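You operate a simulated robot arm through the tools that you are given. There is no shell and no other tool.

You run a simulated robot arm. Do the job below in one go: nothing can be reset, and whatever is moved stays where it is left.

## Task
Set the controls near the top of the wooden bench. At the end: the dial of the green meter is turned to amps; the switch of the grey dock is switched on; the blue knob of the black manifold is turned to open; the light button of the green meter is switched off; whatever was shut is shut again. Leave all else as you found it, and nothing knocked over.

Only the result counts: the job must be done as asked and must still hold three seconds after the hand-in. Knocking over, shifting, dropping, spilling or breaking anything else fails it.

## Robot
A 7-joint arm with a two-finger gripper, fixed in place. Base frame: the origin is at the foot of the arm, x ahead of it, y to its left, z up; the work surface is at about z = 0. Readings come in cm, degrees, newtons and seconds.
With the tool pointing down near the work surface it reaches from about 26 to 60 cm from the base axis. Its first joint turns from -143.0 to 143.0 degrees. Payload 1.08 kg.
The tool frame sits at the grasp point between the pads (the TCP): z along the fingers, y along the line on which they close. The tips reach 1.6 cm beyond it. The gripper opens to 8.8 cm; its body begins 5.8 cm behind the TCP.
Orientation is told as [roll, pitch, yaw] about the base's x, y, z axes, in that order, counted from this pose: with the fingers straight down and closing along the base's y, the tool's x points along the base's -x, its y along +y and its z along -z.

## Interface
- The arm moves only by the tool drive_tool. Its arguments are lists of equal length, an entry for each row: "rot": the turn, a rotation vector about the base's x, y, z in units of 60 degrees (1.0 is 60 degrees), a list of three; "delta_pos": the shift along the base's x, y, z in units of 500 mm (1.0 is 500 mm), a list of three; "gripper": the finger opening in cm, from 0 to 8.8. In form: {"rot": [[ax, ay, az], ...], "delta_pos": [[dx, dy, dz], ...], "gripper": [gripper, ...]}. A call has 1 to 20 rows; each row is the pose to reach, as a shift and turn from the pose commanded when the call began. A call with a number of a shift or a turn outside -1 to 1 is refused whole. A row lasts 0.2 s, in which the tool goes at most 5 cm and 8.6 degrees; a call with a longer step from one row to the next is refused whole, and so is a gripper value outside its range. Where a pose cannot be reached the arm comes as near as it can. A force on the tool above 40 N (or 10 N above the force at the start of the call, whichever is more), or a blocked arm, ends the call early, and 0.2 s more pass. Each finger travels about 18.67 cm/s and halts on what it meets, pressing with about 20 N; the grip force reading is that of the motor and also rises with nothing between the fingers. The clock runs only during rows and for 0.2 s after the last one: add rows that repeat a pose to give the fingers time. It gives the time, the measured TCP pose, the force on the tool (base axes), the opening and the grip force at its end, in the units of the frame above (readings bear some noise), with the torque about the TCP (base axes, N m) and any sound that the robot's microphone picked up.
- Cameras (640 x 400 px; columns grow to the right, rows downward): "scene" is fixed at [21.91, -64.84, 66.71]; the picture's right is [0.93, -0.36, 0.00], its down [-0.15, -0.38, -0.91] and it looks along [0.33, 0.85, -0.41] (base axes); focal length 345 px, centre (320, 200). "wrist" rides on the gripper at [8.2, -0.8, -9.2] in the tool frame; the picture's right is [0.10, 0.99, 0.00], its down [-0.70, 0.07, -0.71] and it looks along [-0.71, 0.07, 0.71] (tool axes); focal length 256 px, centre (320, 200). There is no depth. A picture from a camera that has moved, and an enlarged one, comes with that camera's place and axes in the base frame and with its lens.
- camera(camera): a new picture of that camera. It takes no simulated time.
- close_up(camera, box): a new picture of the part [left, top, right, bottom] of that camera's present view, enlarged. It takes no simulated time.
- hand_in(): hands the job in; it is judged then, once.

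Places have to be worked out from the pictures, the camera data and where the tool is seen. Open the gripper and draw the arm clear of the work before you hand the job in, unless the task says otherwise.

The tools are called after "Request:" by a JSON object that holds its "op" and its "data". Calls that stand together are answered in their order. drive_tool: Moves the arm, as the interface text tells. Its arguments: {"type":"object","properties":{"rot":{"type":"array","items":{"type":"array","items":{"type":"number"}}},"delta_pos":{"type":"array","items":{"type":"array","items":{"type":"number"}}},"gripper":{"type":"array","items":{"type":"number"}}},"required":["rot","delta_pos","gripper"]} The other tools are called the same way: camera (camera) takes a picture; close_up (camera, box) takes an enlarged picture of a part of a camera's view; hand_in () hands the job in.

At the start:

```text
t: 0.0
position: [38.45, 13.74, 43.82]
tool_rot: [0.0, 0.0, -0.1]
ft_force: [-0.5, 0.4, 0.1]
torque: [0.02, 0.01, -0.01]
width: 8.83
grip_force: 0.1
```

scene: 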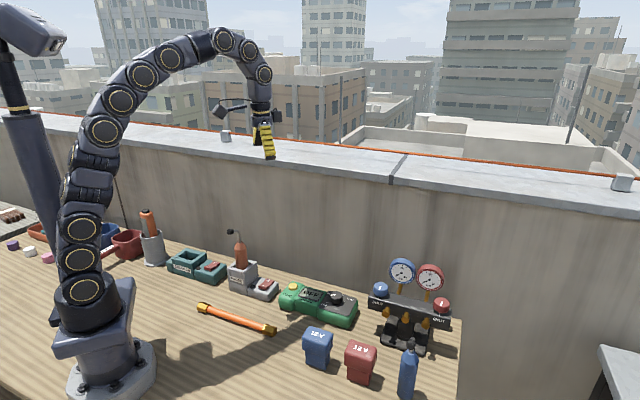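
wrist: 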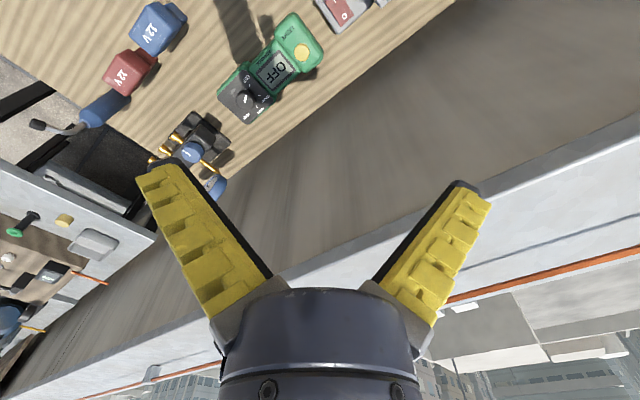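

I start by looking closer at the bench items: the green meter, the grey dock and the black manifold.

Request:
{"op": "close_up", "data": {"camera": "scene", "box": [270, 270, 370, 340]}}

Request:
{"op": "close_up", "data": {"camera": "scene", "box": [360, 250, 460, 360]}}

Request:
{"op": "close_up", "data": {"camera": "scene", "box": [150, 220, 290, 310]}}

Request:
{"op": "close_up", "data": {"camera": "wrist", "box": [200, 0, 400, 130]}}

Request:
{"op": "close_up", "data": {"camera": "scene", "box": [0, 180, 200, 300]}}

```text
5.71 times, centred on (320, 305) of scene
camera zoom: at [21.91, -64.84, 66.71], right [0.93, -0.36, 0.0], down [-0.15, -0.38, -0.91], along [0.33, 0.85, -0.41], focal length 1972 px, centre (320, -400)
```

zoom: 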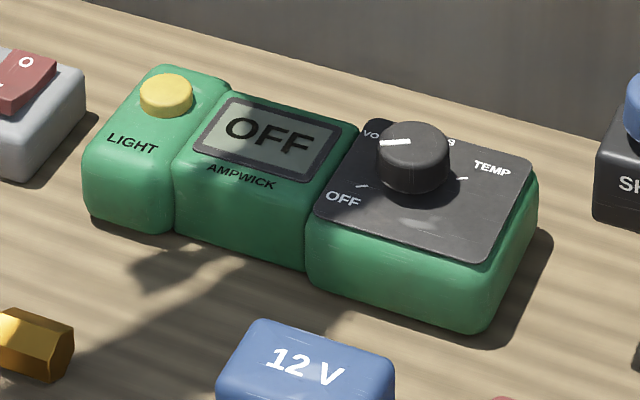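

```text
3.64 times, centred on (410, 305) of scene
camera zoom: at [21.91, -64.84, 66.71], right [0.93, -0.36, 0.0], down [-0.15, -0.38, -0.91], along [0.33, 0.85, -0.41], focal length 1255 px, centre (-7, -182)
```

zoom: 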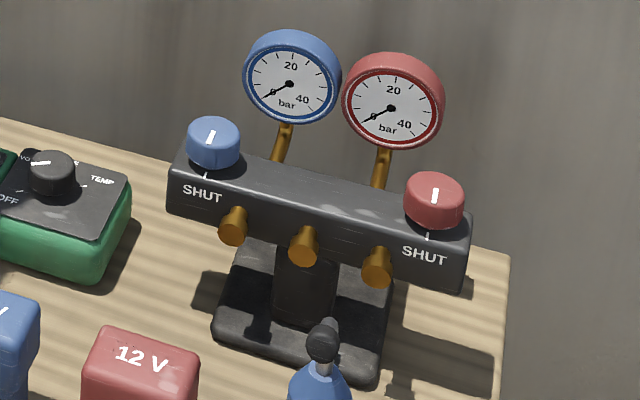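

```text
4.44 times, centred on (220, 265) of scene
camera zoom: at [21.91, -64.84, 66.71], right [0.93, -0.36, 0.0], down [-0.15, -0.38, -0.91], along [0.33, 0.85, -0.41], focal length 1534 px, centre (764, -89)
```

zoom: 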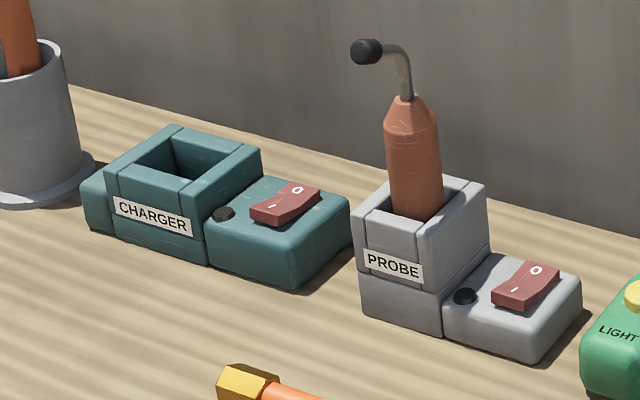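

```text
3.08 times, centred on (300, 65) of wrist
camera zoom: at [30.23, 12.89, 52.81], right [-0.1, 0.99, 0.0], down [0.7, 0.07, 0.71], along [0.71, 0.07, -0.71], focal length 788 px, centre (382, 615)
```

zoom: 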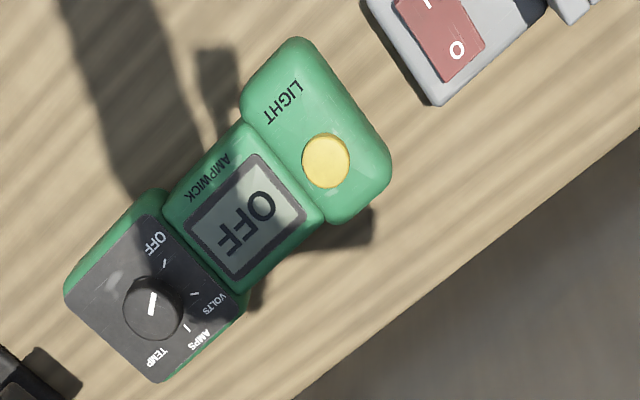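

```text
3.20 times, centred on (100, 240) of scene
camera zoom: at [21.91, -64.84, 66.71], right [0.93, -0.36, 0.0], down [-0.15, -0.38, -0.91], along [0.33, 0.85, -0.41], focal length 1104 px, centre (1024, 72)
```

zoom: 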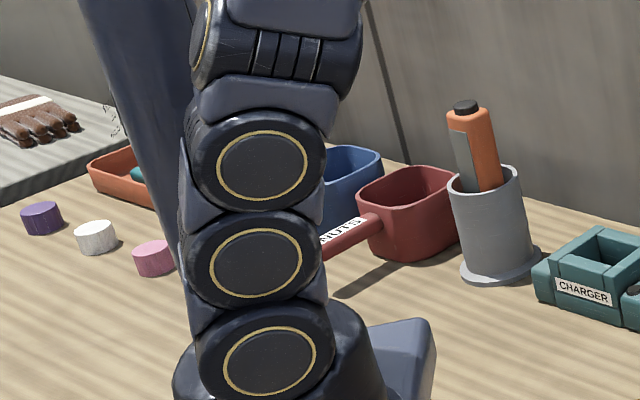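

The meter lies at roughly (43–53, 11–1), the dock switch near (37, 16.5) and the manifold's blue knob near (59, -8, 13.5). I move the wrist camera closer, keeping well above everything, to read the dial and knob markings.

Request:
{"op": "drive_tool", "data": {"rot": [[0, 0, 0], [0, 0, 0], [0, 0, 0], [0, 0, 0], [0, 0, 0], [0, 0, 0], [0, 0, 0]], "delta_pos": [[0.012, -0.046, -0.066], [0.024, -0.092, -0.132], [0.036, -0.138, -0.198], [0.048, -0.184, -0.264], [0.06, -0.23, -0.33], [0.071, -0.275, -0.396], [0.071, -0.275, -0.396]], "gripper": [8.8, 8.8, 8.8, 8.8, 8.8, 8.8, 8.8]}}

Request:
{"op": "camera", "data": {"camera": "wrist"}}

Request:
{"op": "camera", "data": {"camera": "scene"}}

```text
t: 1.6
position: [42.04, -0.31, 23.8]
tool_rot: [-0.1, 0.1, 0.0]
ft_force: [-0.2, 0.4, -0.3]
torque: [0.02, 0.03, -0.02]
width: 8.83
grip_force: 0.2
```

```text
taken
camera wrist: at [33.79, -1.04, 32.93], right [-0.1, 0.99, 0.0], down [0.7, 0.07, 0.71], along [0.71, 0.07, -0.7], focal length 256 px, centre (320, 200)
```

wrist: 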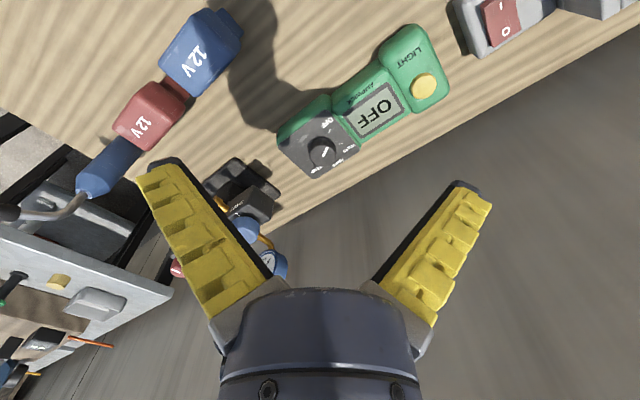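

```text
taken
```

scene: 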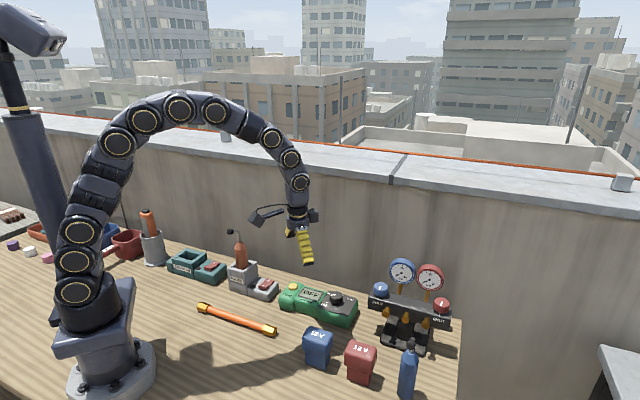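

The meter is now well in view; I enlarge the dial, the dock switch and the meter in the wrist picture.

Request:
{"op": "close_up", "data": {"camera": "wrist", "box": [270, 90, 366, 186]}}

Request:
{"op": "close_up", "data": {"camera": "wrist", "box": [440, 0, 600, 80]}}

Request:
{"op": "close_up", "data": {"camera": "wrist", "box": [340, 20, 460, 140]}}

Request:
{"op": "close_up", "data": {"camera": "wrist", "box": [170, 150, 300, 290]}}

```text
4.17 times, centred on (318, 138) of wrist
camera zoom: at [33.79, -1.04, 32.93], right [-0.1, 0.99, 0.0], down [0.7, 0.07, 0.71], along [0.71, 0.07, -0.7], focal length 1067 px, centre (328, 458)
```

zoom: 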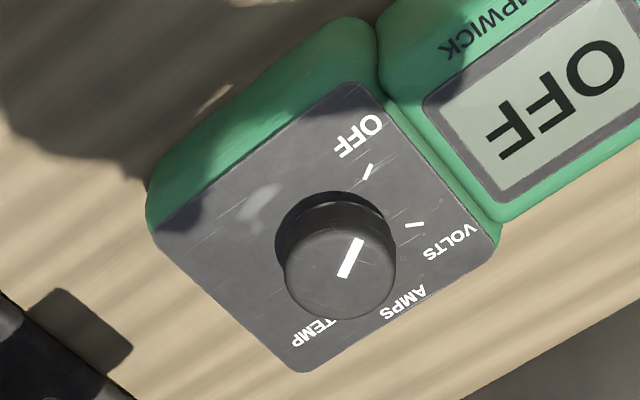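

```text
4.00 times, centred on (520, 40) of wrist
camera zoom: at [33.79, -1.04, 32.93], right [-0.1, 0.99, 0.0], down [0.7, 0.07, 0.71], along [0.71, 0.07, -0.7], focal length 1024 px, centre (-480, 840)
```

zoom: 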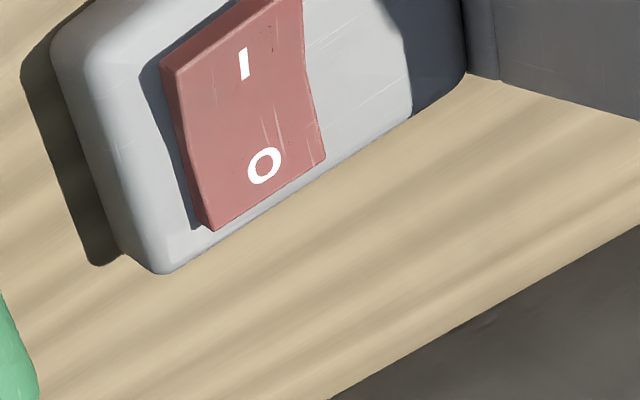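

```text
3.33 times, centred on (400, 80) of wrist
camera zoom: at [33.79, -1.04, 32.93], right [-0.1, 0.99, 0.0], down [0.7, 0.07, 0.71], along [0.71, 0.07, -0.7], focal length 853 px, centre (53, 600)
```

zoom: 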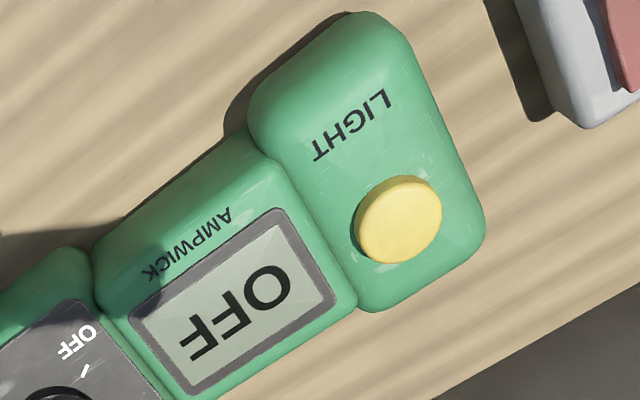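

```text
2.86 times, centred on (235, 220) of wrist
camera zoom: at [33.79, -1.04, 32.93], right [-0.1, 0.99, 0.0], down [0.7, 0.07, 0.71], along [0.71, 0.07, -0.7], focal length 731 px, centre (563, 143)
```

zoom: 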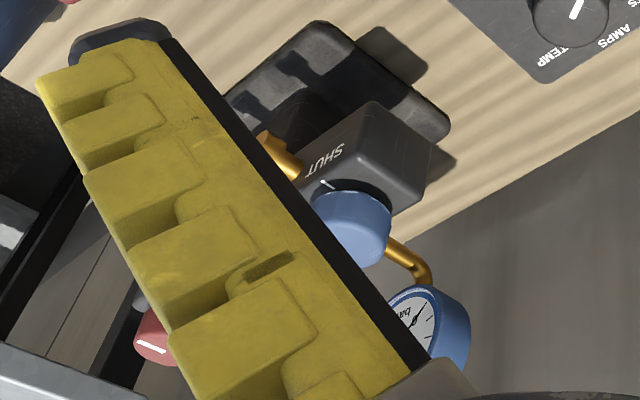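

The dial's mark points to OFF, and AMPS lies about 120° clockwise from it (seen from above). The dock's rocker sits with its O side down. I move so that the camera looks down between the fingers at the manifold's blue knob and at the dial.

Request:
{"op": "drive_tool", "data": {"rot": [[0, 0, 0], [0, 0, 0], [0, 0, 0], [0, 0, 0], [0, 0, 0]], "delta_pos": [[0.061, -0.031, -0.016], [0.122, -0.062, -0.032], [0.183, -0.093, -0.048], [0.244, -0.124, -0.064], [0.244, -0.124, -0.064]], "gripper": [8.8, 8.8, 8.8, 8.8, 8.8]}}

Request:
{"op": "camera", "data": {"camera": "wrist"}}

```text
t: 2.8
position: [54.24, -6.22, 20.56]
tool_rot: [0.0, 0.0, 0.0]
ft_force: [-0.6, 0.2, -0.7]
torque: [0.02, 0.01, 0.0]
width: 8.8
grip_force: 0.0
```

```text
taken
camera wrist: at [45.9, -7.05, 29.75], right [-0.1, 0.99, 0.0], down [0.7, 0.07, 0.71], along [0.71, 0.07, -0.7], focal length 256 px, centre (320, 200)
```

wrist: 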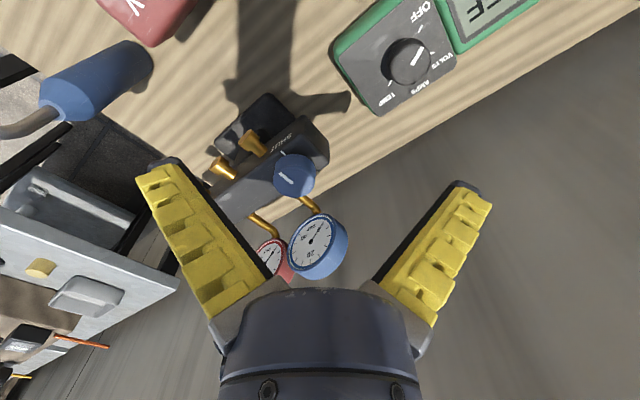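

The knob and the dial are both in view; I enlarge each to find their centres and mark directions.

Request:
{"op": "close_up", "data": {"camera": "wrist", "box": [220, 100, 360, 240]}}

Request:
{"op": "close_up", "data": {"camera": "wrist", "box": [330, 0, 490, 120]}}

Request:
{"op": "close_up", "data": {"camera": "scene", "box": [360, 270, 420, 320]}}

```text
2.86 times, centred on (290, 170) of wrist
camera zoom: at [45.9, -7.05, 29.75], right [-0.1, 0.99, 0.0], down [0.7, 0.07, 0.71], along [0.71, 0.07, -0.7], focal length 731 px, centre (406, 286)
```

zoom: 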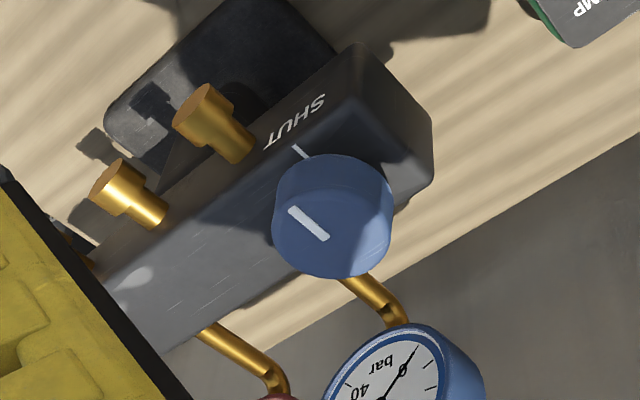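

```text
3.33 times, centred on (410, 60) of wrist
camera zoom: at [45.9, -7.05, 29.75], right [-0.1, 0.99, 0.0], down [0.7, 0.07, 0.71], along [0.71, 0.07, -0.7], focal length 853 px, centre (20, 667)
```

zoom: 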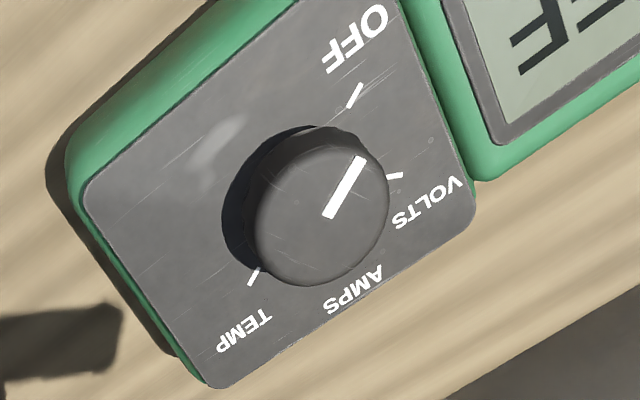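

```text
8.00 times, centred on (390, 295) of scene
camera zoom: at [21.91, -64.84, 66.71], right [0.93, -0.36, 0.0], down [-0.15, -0.38, -0.91], along [0.33, 0.85, -0.41], focal length 2760 px, centre (-240, -560)
```

zoom: 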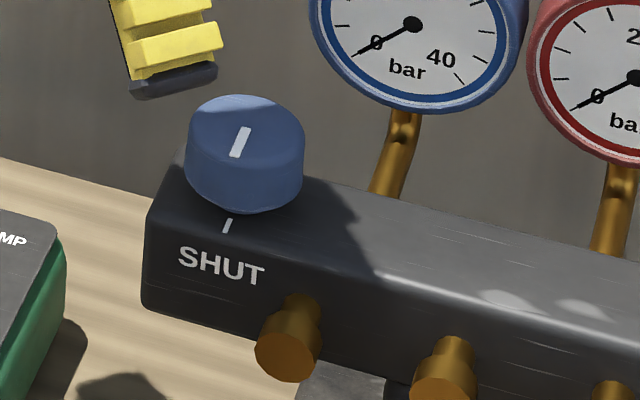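

The blue knob's centre is about (59.45, -7.8), top z≈14, with its mark towards SHUT. The dial's centre is about (52.35, 1.25), top z≈6.4. I go above the dial with yaw +60° and the gripper partly closed, so I can then turn it 120° clockwise.

Request:
{"op": "drive_tool", "data": {"rot": [[0, 0, 0.125], [0, 0, 0.25], [0, 0, 0.375], [0, 0, 0.5], [0, 0, 0.625], [0, 0, 0.75], [0, 0, 0.875], [0, 0, 1.0], [0, 0, 1.0]], "delta_pos": [[-0.0046, 0.0187, 0], [-0.0093, 0.0373, 0], [-0.0139, 0.056, -0.01], [-0.0185, 0.0746, -0.02], [-0.0231, 0.0933, -0.04], [-0.0278, 0.1119, -0.06], [-0.0324, 0.1306, -0.08], [-0.037, 0.1492, -0.096], [-0.037, 0.1492, -0.096]], "gripper": [8.8, 8.0, 7.0, 6.0, 5.6, 5.6, 5.6, 5.6, 5.6]}}

Request:
{"op": "camera", "data": {"camera": "wrist"}}

Request:
{"op": "camera", "data": {"camera": "scene"}}

```text
t: 4.8
position: [52.55, 1.29, 15.9]
tool_rot: [0.0, 0.0, 60.0]
ft_force: [-0.3, 0.0, 0.0]
torque: [-0.03, -0.02, 0.03]
width: 6.01
grip_force: 3.3
```

```text
taken
camera wrist: at [49.05, -6.22, 25.02], right [-0.91, 0.41, 0.0], down [0.29, 0.64, 0.71], along [0.29, 0.65, -0.71], focal length 256 px, centre (320, 200)
```

wrist: 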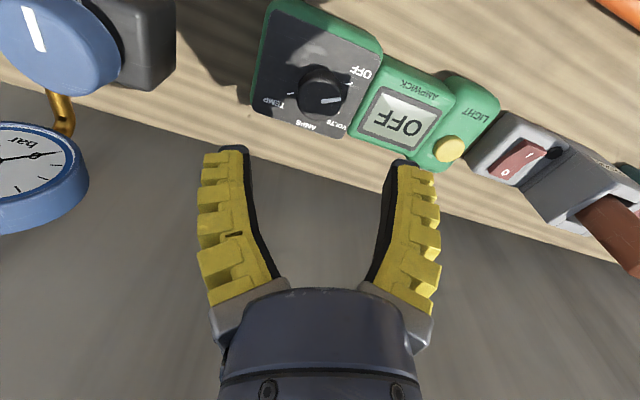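

```text
taken
```

scene: 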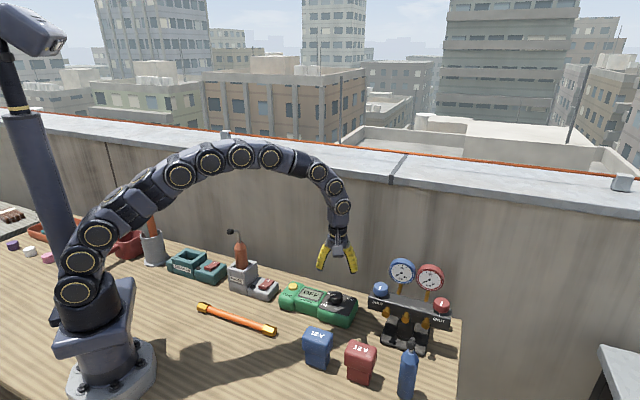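

The arm is above the dial at yaw 60°. I enlarge the dial to check how well the tool axis is centred on it.

Request:
{"op": "close_up", "data": {"camera": "wrist", "box": [250, 40, 400, 140]}}

Request:
{"op": "close_up", "data": {"camera": "scene", "box": [290, 240, 390, 330]}}

```text
4.00 times, centred on (325, 90) of wrist
camera zoom: at [49.05, -6.22, 25.02], right [-0.91, 0.41, 0.0], down [0.29, 0.64, 0.71], along [0.29, 0.65, -0.71], focal length 1024 px, centre (300, 640)
```

zoom: 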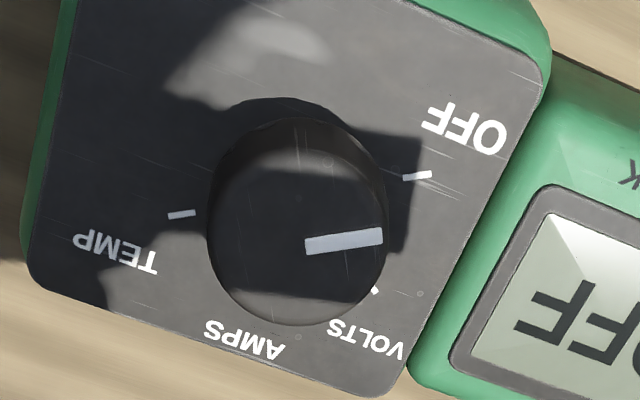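

```text
4.44 times, centred on (340, 285) of scene
camera zoom: at [21.91, -64.84, 66.71], right [0.93, -0.36, 0.0], down [-0.15, -0.38, -0.91], along [0.33, 0.85, -0.41], focal length 1534 px, centre (231, -178)
```

zoom: 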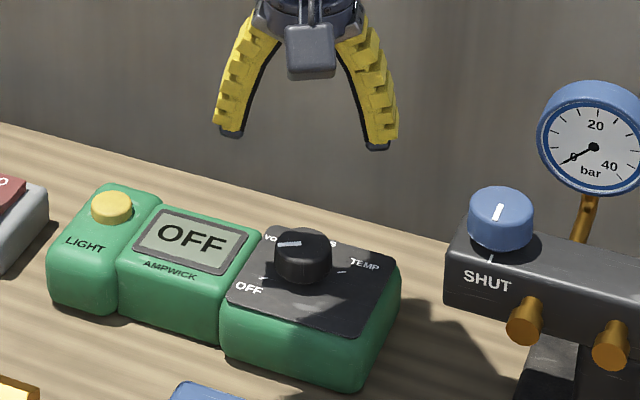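

The tool axis is centred on the dial to within about a millimetre; the plate is at z≈4.2 and the knob's top at 6.4. I descend to TCP z≈6.3, leaving the tips just above the plate.

Request:
{"op": "drive_tool", "data": {"rot": [[0, 0, 0], [0, 0, 0], [0, 0, 0], [0, 0, 0], [0, 0, 0], [0, 0, 0]], "delta_pos": [[0, 0, -0.05], [0, 0, -0.1], [0, 0, -0.14], [0, 0, -0.17], [0, 0, -0.194], [0, 0, -0.194]], "gripper": [5.6, 5.6, 5.6, 5.6, 5.6, 5.6]}}

Request:
{"op": "camera", "data": {"camera": "wrist"}}

Request:
{"op": "close_up", "data": {"camera": "scene", "box": [290, 250, 390, 330]}}

```text
t: 6.2
position: [52.42, 1.17, 6.27]
tool_rot: [0.1, 0.0, 60.0]
ft_force: [-0.2, -0.1, 0.1]
torque: [-0.03, 0.0, -0.01]
width: 6.01
grip_force: 3.0
```

```text
taken
camera wrist: at [48.98, -6.28, 15.37], right [-0.91, 0.41, 0.0], down [0.29, 0.64, 0.71], along [0.29, 0.65, -0.71], focal length 256 px, centre (320, 200)
```

wrist: 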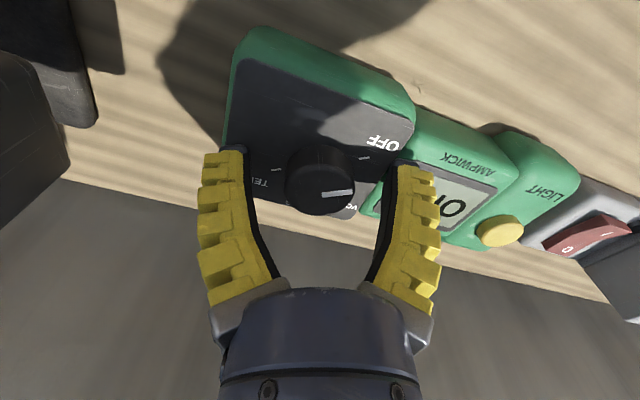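

```text
5.00 times, centred on (340, 290) of scene
camera zoom: at [21.91, -64.84, 66.71], right [0.93, -0.36, 0.0], down [-0.15, -0.38, -0.91], along [0.33, 0.85, -0.41], focal length 1725 px, centre (220, -250)
```

zoom: 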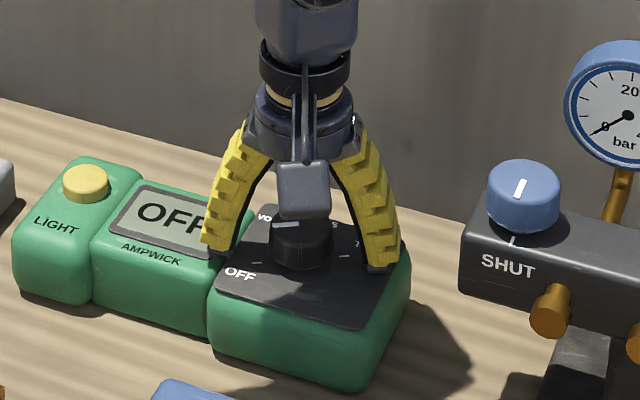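

The fingers straddle the knob evenly without touching. I close on it now.

Request:
{"op": "drive_tool", "data": {"rot": [[0, 0, 0], [0, 0, 0], [0, 0, 0], [0, 0, 0], [0, 0, 0], [0, 0, 0], [0, 0, 0]], "delta_pos": [[0, 0, 0], [0, 0, 0], [0, 0, 0], [0, 0, 0], [0, 0, 0], [0, 0, 0], [0, 0, 0]], "gripper": [5.0, 4.5, 4.0, 3.6, 3.2, 2.8, 2.8]}}

Request:
{"op": "camera", "data": {"camera": "wrist"}}

```text
t: 7.8
position: [52.48, 1.12, 6.2]
tool_rot: [0.0, 0.1, 60.0]
ft_force: [1.3, -1.1, 0.4]
torque: [0.03, -0.05, 0.02]
width: 3.36
grip_force: 4.0
```

```text
taken
camera wrist: at [48.99, -6.28, 15.4], right [-0.91, 0.41, 0.0], down [0.29, 0.64, 0.71], along [0.29, 0.65, -0.7], focal length 256 px, centre (320, 200)
```

wrist: 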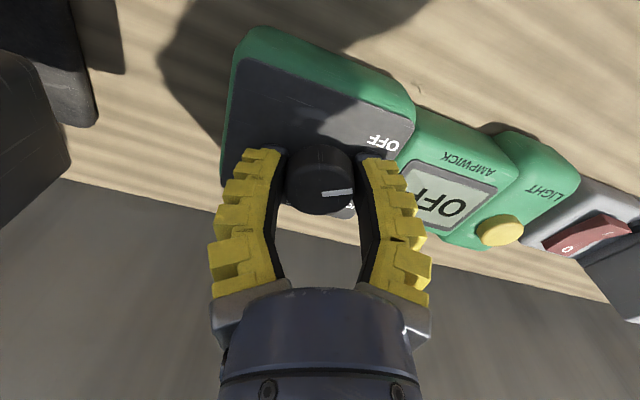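

It touches at 3.4 cm with a light grip and almost no side force. I squeeze more firmly and turn 60° clockwise, keeping the position.

Request:
{"op": "drive_tool", "data": {"rot": [[0, 0, 0], [0, 0, 0], [0, 0, -0.1], [0, 0, -0.2], [0, 0, -0.3], [0, 0, -0.4], [0, 0, -0.5], [0, 0, -0.6], [0, 0, -0.7], [0, 0, -0.8], [0, 0, -0.9], [0, 0, -1.0], [0, 0, -1.0]], "delta_pos": [[0, 0, 0], [0, 0, 0], [0, 0, 0], [0, 0, 0], [0, 0, 0], [0, 0, 0], [0, 0, 0], [0, 0, 0], [0, 0, 0], [0, 0, 0], [0, 0, 0], [0, 0, 0], [0, 0, 0]], "gripper": [2.2, 1.6, 1.6, 1.6, 1.6, 1.6, 1.6, 1.6, 1.6, 1.6, 1.6, 1.6, 1.6]}}

Request:
{"op": "camera", "data": {"camera": "wrist"}}

Request:
{"op": "close_up", "data": {"camera": "scene", "box": [290, 250, 390, 330]}}

```text
t: 10.6
position: [52.38, 1.26, 6.27]
tool_rot: [0.0, -0.1, -0.1]
ft_force: [10.0, -4.3, 7.8]
torque: [-0.07, -0.22, -0.01]
width: 2.42
grip_force: 19.9
```

```text
taken
camera wrist: at [44.13, 0.41, 15.39], right [-0.1, 0.99, 0.0], down [0.7, 0.07, 0.71], along [0.71, 0.07, -0.7], focal length 256 px, centre (320, 200)
```

wrist: 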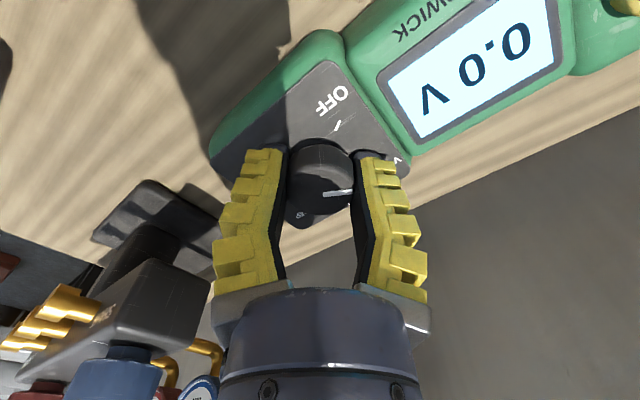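

```text
5.00 times, centred on (340, 290) of scene
camera zoom: at [21.91, -64.84, 66.71], right [0.93, -0.36, 0.0], down [-0.15, -0.38, -0.91], along [0.33, 0.85, -0.41], focal length 1725 px, centre (220, -250)
```

zoom: 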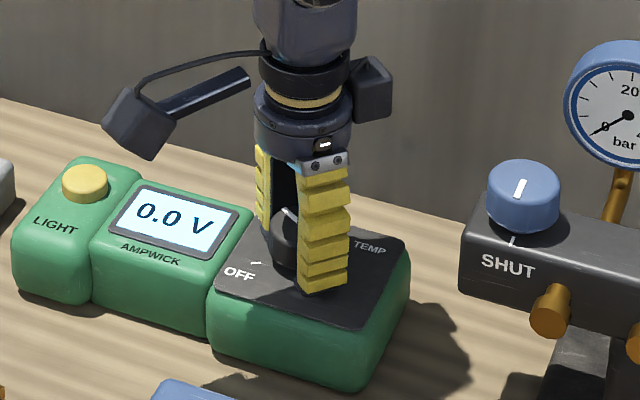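

The display now reads "0.0 V" and is lit, so the knob turns with the grip and the light is on. I turn another 60° clockwise to AMPS.

Request:
{"op": "drive_tool", "data": {"rot": [[0, 0, -0.1], [0, 0, -0.2], [0, 0, -0.3], [0, 0, -0.4], [0, 0, -0.5], [0, 0, -0.6], [0, 0, -0.7], [0, 0, -0.8], [0, 0, -0.9], [0, 0, -1.0], [0, 0, -1.0]], "delta_pos": [[0, 0, 0], [0, 0, 0], [0, 0, 0], [0, 0, 0], [0, 0, 0], [0, 0, 0], [0, 0, 0], [0, 0, 0], [0, 0, 0], [0, 0, 0], [0, 0, 0]], "gripper": [1.6, 1.6, 1.6, 1.6, 1.6, 1.6, 1.6, 1.6, 1.6, 1.6, 1.6]}}

Request:
{"op": "camera", "data": {"camera": "wrist"}}

Request:
{"op": "close_up", "data": {"camera": "scene", "box": [290, 250, 390, 330]}}

```text
t: 13.0
position: [52.62, 1.22, 6.12]
tool_rot: [-0.1, 0.1, -60.1]
ft_force: [2.2, 1.4, 11.4]
torque: [0.01, -0.03, 0.03]
width: 2.47
grip_force: 20.0
```

```text
taken
camera wrist: at [47.51, 7.94, 15.31], right [0.81, 0.59, 0.0], down [0.41, -0.57, 0.71], along [0.41, -0.57, -0.71], focal length 256 px, centre (320, 200)
```

wrist: 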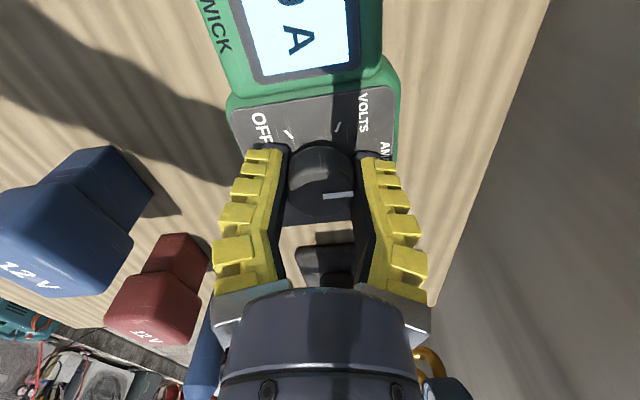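

```text
5.00 times, centred on (340, 290) of scene
camera zoom: at [21.91, -64.84, 66.71], right [0.93, -0.36, 0.0], down [-0.15, -0.38, -0.91], along [0.33, 0.85, -0.41], focal length 1725 px, centre (220, -250)
```

zoom: 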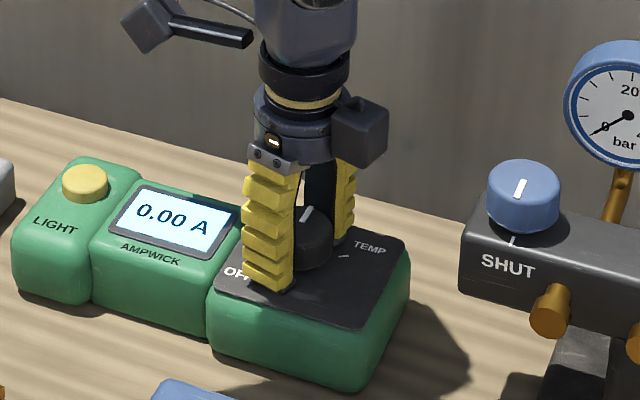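

The display reads "0.00 A". I release the knob evenly and lift straight up.

Request:
{"op": "drive_tool", "data": {"rot": [[0, 0, 0], [0, 0, 0], [0, 0, 0], [0, 0, 0], [0, 0, 0], [0, 0, 0], [0, 0, 0], [0, 0, 0], [0, 0, 0], [0, 0, 0]], "delta_pos": [[0, 0, 0], [0, 0, 0], [0, 0, 0], [0, 0, 0], [0, 0, 0], [0, 0, 0.04], [0, 0, 0.1], [0, 0, 0.16], [0, 0, 0.2], [0, 0, 0.2]], "gripper": [2.4, 3.2, 4.2, 5.4, 5.8, 5.8, 5.8, 5.8, 5.8, 5.8]}}

Request:
{"op": "camera", "data": {"camera": "wrist"}}

Request:
{"op": "close_up", "data": {"camera": "scene", "box": [270, 260, 370, 340]}}

```text
t: 15.2
position: [52.32, 1.3, 16.08]
tool_rot: [0.0, 0.0, -59.9]
ft_force: [-0.5, 0.2, -0.3]
torque: [0.0, -0.03, 0.0]
width: 6.2
grip_force: 2.6
```

```text
taken
camera wrist: at [47.37, 7.97, 25.23], right [0.81, 0.59, 0.0], down [0.41, -0.57, 0.71], along [0.41, -0.57, -0.71], focal length 256 px, centre (320, 200)
```

wrist: 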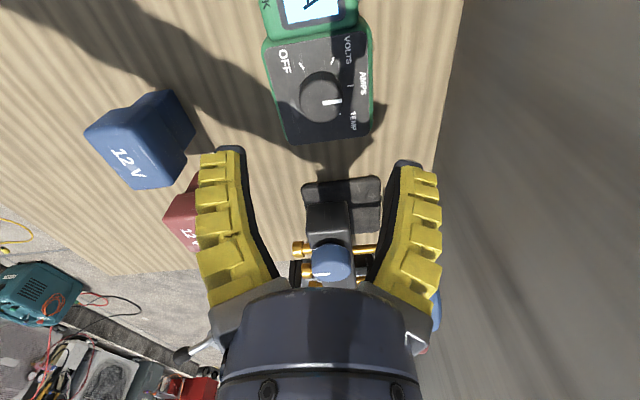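

```text
5.00 times, centred on (320, 300) of scene
camera zoom: at [21.91, -64.84, 66.71], right [0.93, -0.36, 0.0], down [-0.15, -0.38, -0.91], along [0.33, 0.85, -0.41], focal length 1725 px, centre (320, -300)
```

zoom: 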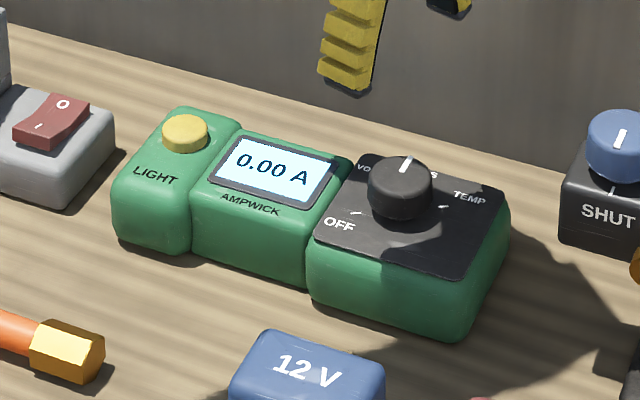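

The dial stays at AMPS and the display is lit, so the light button must be pressed once later. I look at the blue knob from this side for an OPEN mark.

Request:
{"op": "close_up", "data": {"camera": "wrist", "box": [280, 170, 400, 290]}}

Request:
{"op": "close_up", "data": {"camera": "scene", "box": [365, 250, 465, 330]}}

```text
3.33 times, centred on (340, 230) of wrist
camera zoom: at [47.37, 7.97, 25.23], right [0.81, 0.59, 0.0], down [0.41, -0.57, 0.71], along [0.41, -0.57, -0.71], focal length 853 px, centre (253, 100)
```

zoom: 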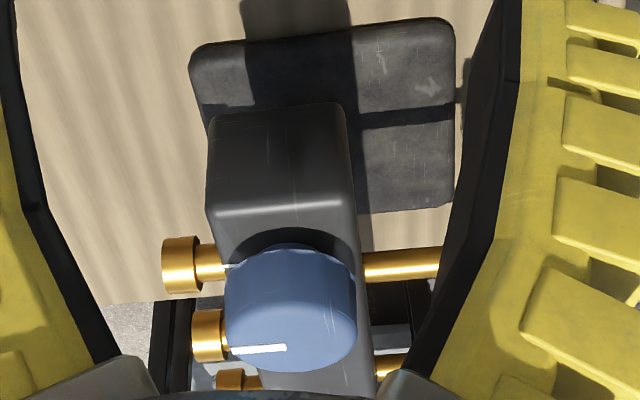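

```text
5.00 times, centred on (415, 290) of scene
camera zoom: at [21.91, -64.84, 66.71], right [0.93, -0.36, 0.0], down [-0.15, -0.38, -0.91], along [0.33, 0.85, -0.41], focal length 1725 px, centre (-155, -250)
```

zoom: 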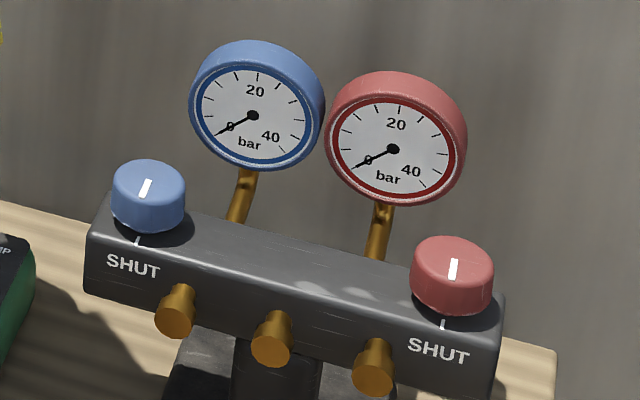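

Both gauges read 0 and no OPEN mark is visible, so the knob presumably opens counter-clockwise from SHUT. I rise and move over the blue knob with yaw -20°, so the fingers clear the gauge.

Request:
{"op": "drive_tool", "data": {"rot": [[0, 0, 0], [0, 0, 0.1], [0, 0, 0.22], [0, 0, 0.34], [0, 0, 0.46], [0, 0, 0.58], [0, 0, 0.667], [0, 0, 0.667]], "delta_pos": [[0, 0, 0.06], [0.01, -0.013, 0.1], [0.04, -0.05, 0.1], [0.08, -0.1017, 0.1], [0.11, -0.14, 0.09], [0.135, -0.1717, 0.08], [0.142, -0.1806, 0.074], [0.142, -0.1806, 0.074]], "gripper": [5.8, 5.8, 5.8, 5.8, 5.8, 5.8, 5.8, 5.8]}}

Request:
{"op": "camera", "data": {"camera": "wrist"}}

Request:
{"op": "close_up", "data": {"camera": "scene", "box": [340, 220, 470, 330]}}

```text
t: 17.0
position: [59.22, -7.76, 19.75]
tool_rot: [0.0, 0.2, -19.8]
ft_force: [-0.7, -0.4, -0.3]
torque: [-0.05, -0.03, 0.01]
width: 6.23
grip_force: 2.3
out of reach, approached as far as the arm can: row 7
```

```text
taken
camera wrist: at [51.09, -5.8, 28.9], right [0.24, 0.97, 0.0], down [0.68, -0.17, 0.71], along [0.69, -0.17, -0.71], focal length 256 px, centre (320, 200)
```

wrist: 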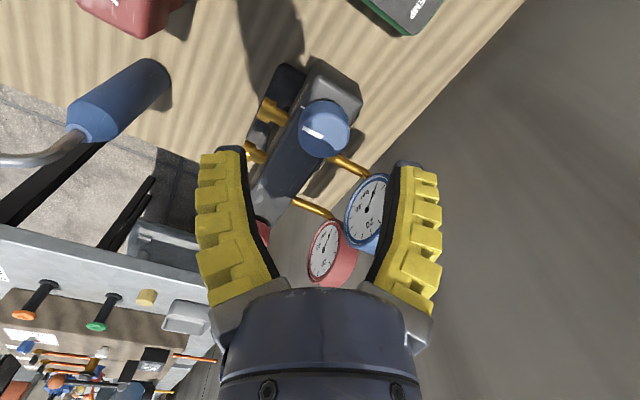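

```text
3.64 times, centred on (405, 275) of scene
camera zoom: at [21.91, -64.84, 66.71], right [0.93, -0.36, 0.0], down [-0.15, -0.38, -0.91], along [0.33, 0.85, -0.41], focal length 1255 px, centre (11, -73)
```

zoom: 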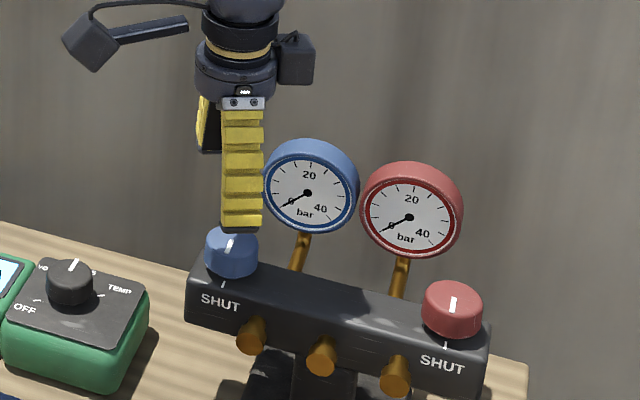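

The arm says this point is just out of reach by ~2 mm at this height. I check the alignment of the knob with the tool axis.

Request:
{"op": "close_up", "data": {"camera": "wrist", "box": [260, 70, 400, 170]}}

```text
4.00 times, centred on (330, 120) of wrist
camera zoom: at [51.09, -5.8, 28.9], right [0.24, 0.97, 0.0], down [0.68, -0.17, 0.71], along [0.69, -0.17, -0.71], focal length 1024 px, centre (280, 520)
```

zoom: 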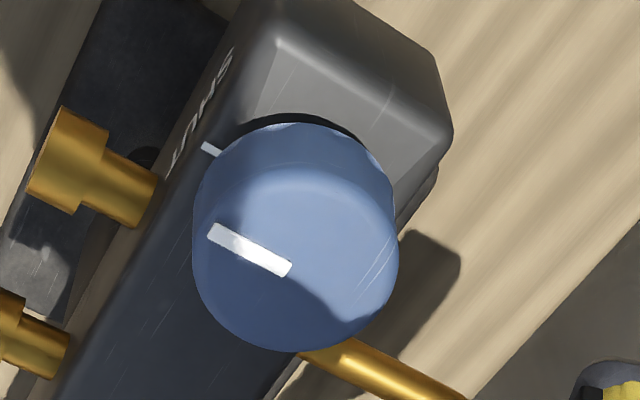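

The knob seems about 4 mm further out and 2 mm to the left of the tool axis, at about (59.65, -7.65). I lower to z≈17 (tips still above the knob) with the corrected position to see whether the reach improves.

Request:
{"op": "drive_tool", "data": {"rot": [[0, 0, 0], [0, 0, 0], [0, 0, 0]], "delta_pos": [[0.0025, 0.0016, -0.03], [0.005, 0.003, -0.06], [0.005, 0.003, -0.06]], "gripper": [5.8, 5.8, 5.8]}}

Request:
{"op": "close_up", "data": {"camera": "wrist", "box": [240, 90, 400, 210]}}

Request:
{"op": "close_up", "data": {"camera": "scene", "box": [350, 230, 450, 310]}}

```text
t: 17.8
position: [59.78, -7.65, 16.79]
tool_rot: [0.0, -0.1, -20.0]
ft_force: [-0.8, -0.2, -0.7]
torque: [0.03, -0.01, 0.0]
width: 6.21
grip_force: 3.0
```

```text
3.33 times, centred on (320, 150) of wrist
camera zoom: at [51.57, -5.65, 25.96], right [0.24, 0.97, 0.0], down [0.68, -0.17, 0.71], along [0.69, -0.17, -0.7], focal length 853 px, centre (320, 367)
```

zoom: 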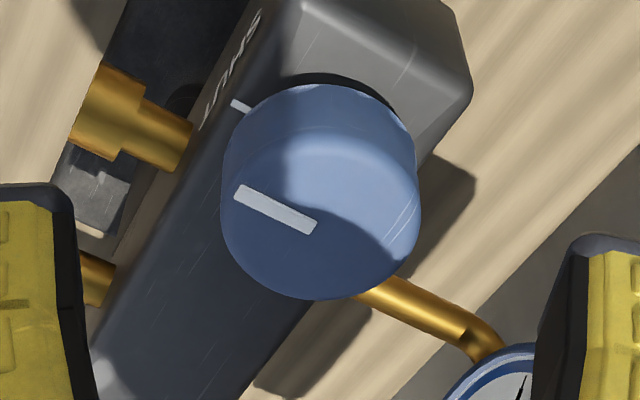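

```text
5.00 times, centred on (400, 270) of scene
camera zoom: at [21.91, -64.84, 66.71], right [0.93, -0.36, 0.0], down [-0.15, -0.38, -0.91], along [0.33, 0.85, -0.41], focal length 1725 px, centre (-80, -150)
```

zoom: 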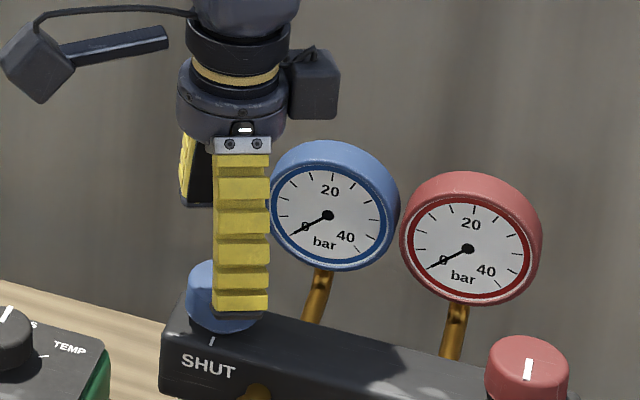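

The arm now reaches it, and the knob is centred between the fingers (column 321 vs 320). I descend 2.2 cm so the tips come about 1.25 cm below the knob's top, still above the bar.

Request:
{"op": "drive_tool", "data": {"rot": [[0, 0, 0], [0, 0, 0], [0, 0, 0], [0, 0, 0], [0, 0, 0]], "delta_pos": [[0.001, 0, -0.016], [0.001, 0, -0.03], [0.001, 0, -0.04], [0.001, 0, -0.044], [0.001, 0, -0.044]], "gripper": [5.8, 5.8, 5.8, 5.8, 5.8]}}

Request:
{"op": "camera", "data": {"camera": "wrist"}}

Request:
{"op": "close_up", "data": {"camera": "scene", "box": [350, 230, 450, 310]}}

```text
t: 19.0
position: [59.86, -7.8, 14.69]
tool_rot: [0.0, 0.0, -20.0]
ft_force: [0.4, 0.4, 0.6]
torque: [-0.01, 0.03, -0.01]
width: 6.23
grip_force: 2.7
```

```text
taken
camera wrist: at [51.72, -5.75, 23.84], right [0.24, 0.97, 0.0], down [0.68, -0.17, 0.71], along [0.69, -0.17, -0.71], focal length 256 px, centre (320, 200)
```

wrist: 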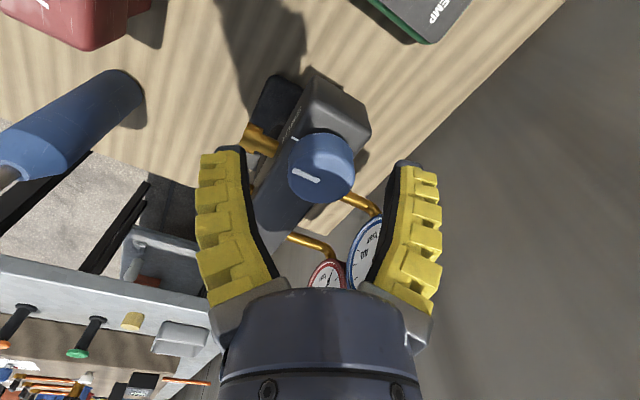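

```text
5.00 times, centred on (400, 270) of scene
camera zoom: at [21.91, -64.84, 66.71], right [0.93, -0.36, 0.0], down [-0.15, -0.38, -0.91], along [0.33, 0.85, -0.41], focal length 1725 px, centre (-80, -150)
```

zoom: 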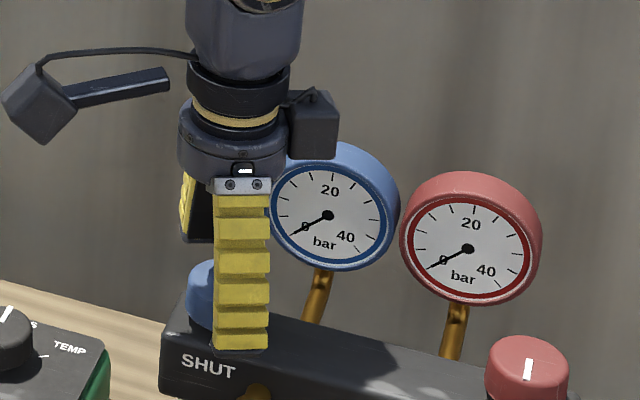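

The fingers straddle the knob without touching the bar (no force). I check the centring once more before closing.

Request:
{"op": "close_up", "data": {"camera": "wrist", "box": [230, 110, 410, 230]}}

```text
3.33 times, centred on (320, 170) of wrist
camera zoom: at [51.72, -5.75, 23.84], right [0.24, 0.97, 0.0], down [0.68, -0.17, 0.71], along [0.69, -0.17, -0.71], focal length 853 px, centre (320, 300)
```

zoom: 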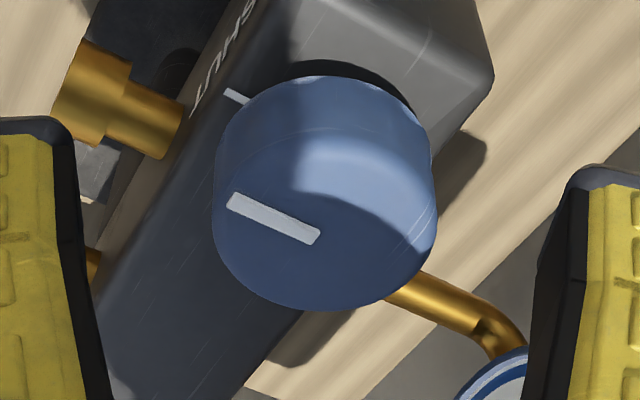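

Centred within 1 mm. I lower 3 mm more and close on the knob lightly.

Request:
{"op": "drive_tool", "data": {"rot": [[0, 0, 0], [0, 0, 0], [0, 0, 0], [0, 0, 0], [0, 0, 0], [0, 0, 0], [0, 0, 0], [0, 0, 0]], "delta_pos": [[0, 0.001, -0.006], [0, 0.001, -0.006], [0, 0.001, -0.006], [0, 0.001, -0.006], [0, 0.001, -0.006], [0, 0.001, -0.006], [0, 0.001, -0.006], [0, 0.001, -0.006]], "gripper": [5.8, 5.0, 4.5, 4.0, 3.6, 3.2, 2.8, 2.8]}}

Request:
{"op": "camera", "data": {"camera": "wrist"}}

```text
t: 20.8
position: [59.89, -7.68, 14.49]
tool_rot: [0.0, 0.0, -20.0]
ft_force: [-0.3, 0.5, -0.2]
torque: [-0.02, 0.02, -0.01]
width: 3.36
grip_force: 3.9
```

```text
taken
camera wrist: at [51.7, -5.69, 23.55], right [0.24, 0.97, 0.0], down [0.68, -0.17, 0.71], along [0.69, -0.17, -0.71], focal length 256 px, centre (320, 200)
```

wrist: 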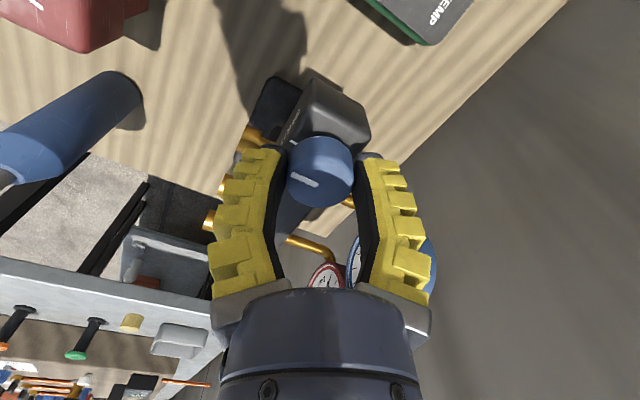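

The grip closed evenly. I squeeze and turn counter-clockwise by 40° first, watching the torque and gauge.

Request:
{"op": "drive_tool", "data": {"rot": [[0, 0, 0], [0, 0, 0], [0, 0, 0.1], [0, 0, 0.2], [0, 0, 0.3], [0, 0, 0.4], [0, 0, 0.5], [0, 0, 0.6], [0, 0, 0.667], [0, 0, 0.667]], "delta_pos": [[0, 0, 0], [0, 0, 0], [0, 0, 0], [0, 0, 0], [0, 0, 0], [0, 0, 0], [0, 0, 0], [0, 0, 0], [0, 0, 0], [0, 0, 0]], "gripper": [2.2, 1.6, 1.6, 1.6, 1.6, 1.6, 1.6, 1.6, 1.6, 1.6]}}

Request:
{"op": "camera", "data": {"camera": "wrist"}}

Request:
{"op": "close_up", "data": {"camera": "scene", "box": [350, 230, 450, 310]}}

```text
t: 23.0
position: [59.86, -7.65, 14.48]
tool_rot: [0.0, 0.1, 20.1]
ft_force: [-4.5, -6.3, 11.9]
torque: [-0.01, -0.13, -0.05]
width: 2.64
grip_force: 20.4
```

```text
taken
camera wrist: at [52.27, -11.25, 23.56], right [-0.44, 0.9, 0.0], down [0.63, 0.31, 0.71], along [0.64, 0.31, -0.71], focal length 256 px, centre (320, 200)
```

wrist: 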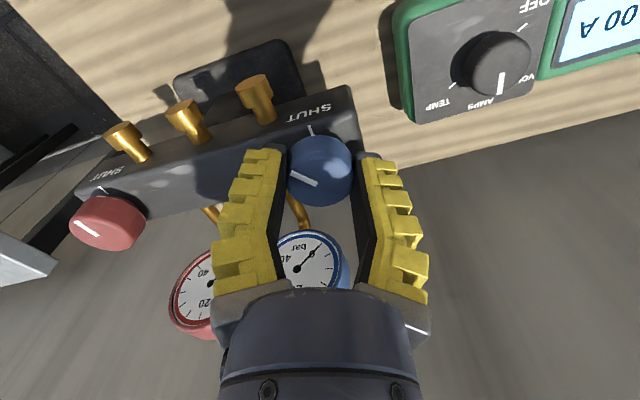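

```text
5.00 times, centred on (400, 270) of scene
camera zoom: at [21.91, -64.84, 66.71], right [0.93, -0.36, 0.0], down [-0.15, -0.38, -0.91], along [0.33, 0.85, -0.41], focal length 1725 px, centre (-80, -150)
```

zoom: 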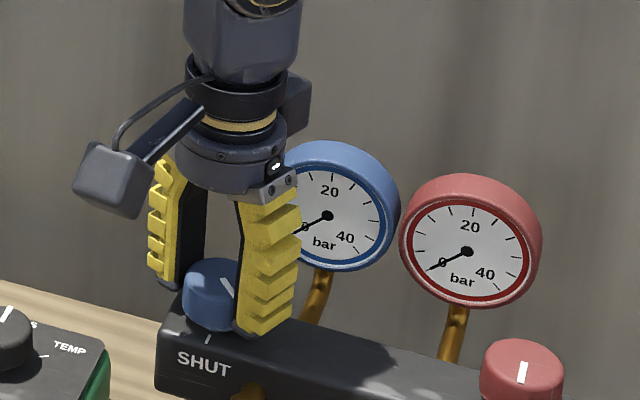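

The knob turned about 40° counter-clockwise, but there is some load. I check whether the manifold's body moved, using the same enlargement as at the start.

Request:
{"op": "close_up", "data": {"camera": "scene", "box": [360, 250, 460, 360]}}

Request:
{"op": "close_up", "data": {"camera": "wrist", "box": [160, 60, 380, 260]}}

```text
3.64 times, centred on (410, 305) of scene
camera zoom: at [21.91, -64.84, 66.71], right [0.93, -0.36, 0.0], down [-0.15, -0.38, -0.91], along [0.33, 0.85, -0.41], focal length 1255 px, centre (-7, -182)
```

zoom: 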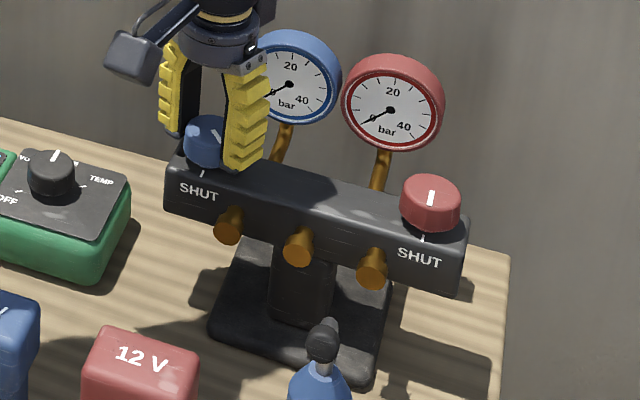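

```text
2.00 times, centred on (270, 160) of wrist
camera zoom: at [52.27, -11.25, 23.56], right [-0.44, 0.9, 0.0], down [0.63, 0.31, 0.71], along [0.64, 0.31, -0.71], focal length 512 px, centre (420, 280)
```

zoom: 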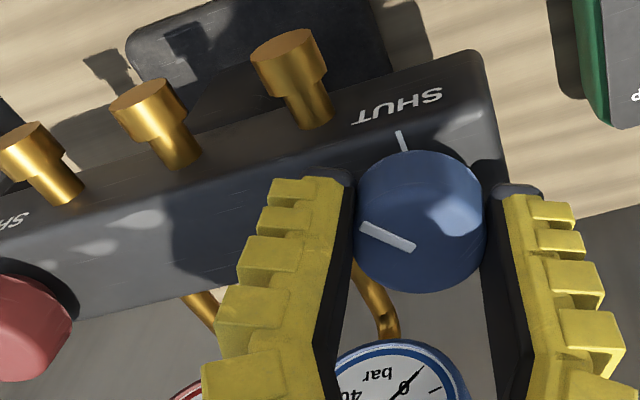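

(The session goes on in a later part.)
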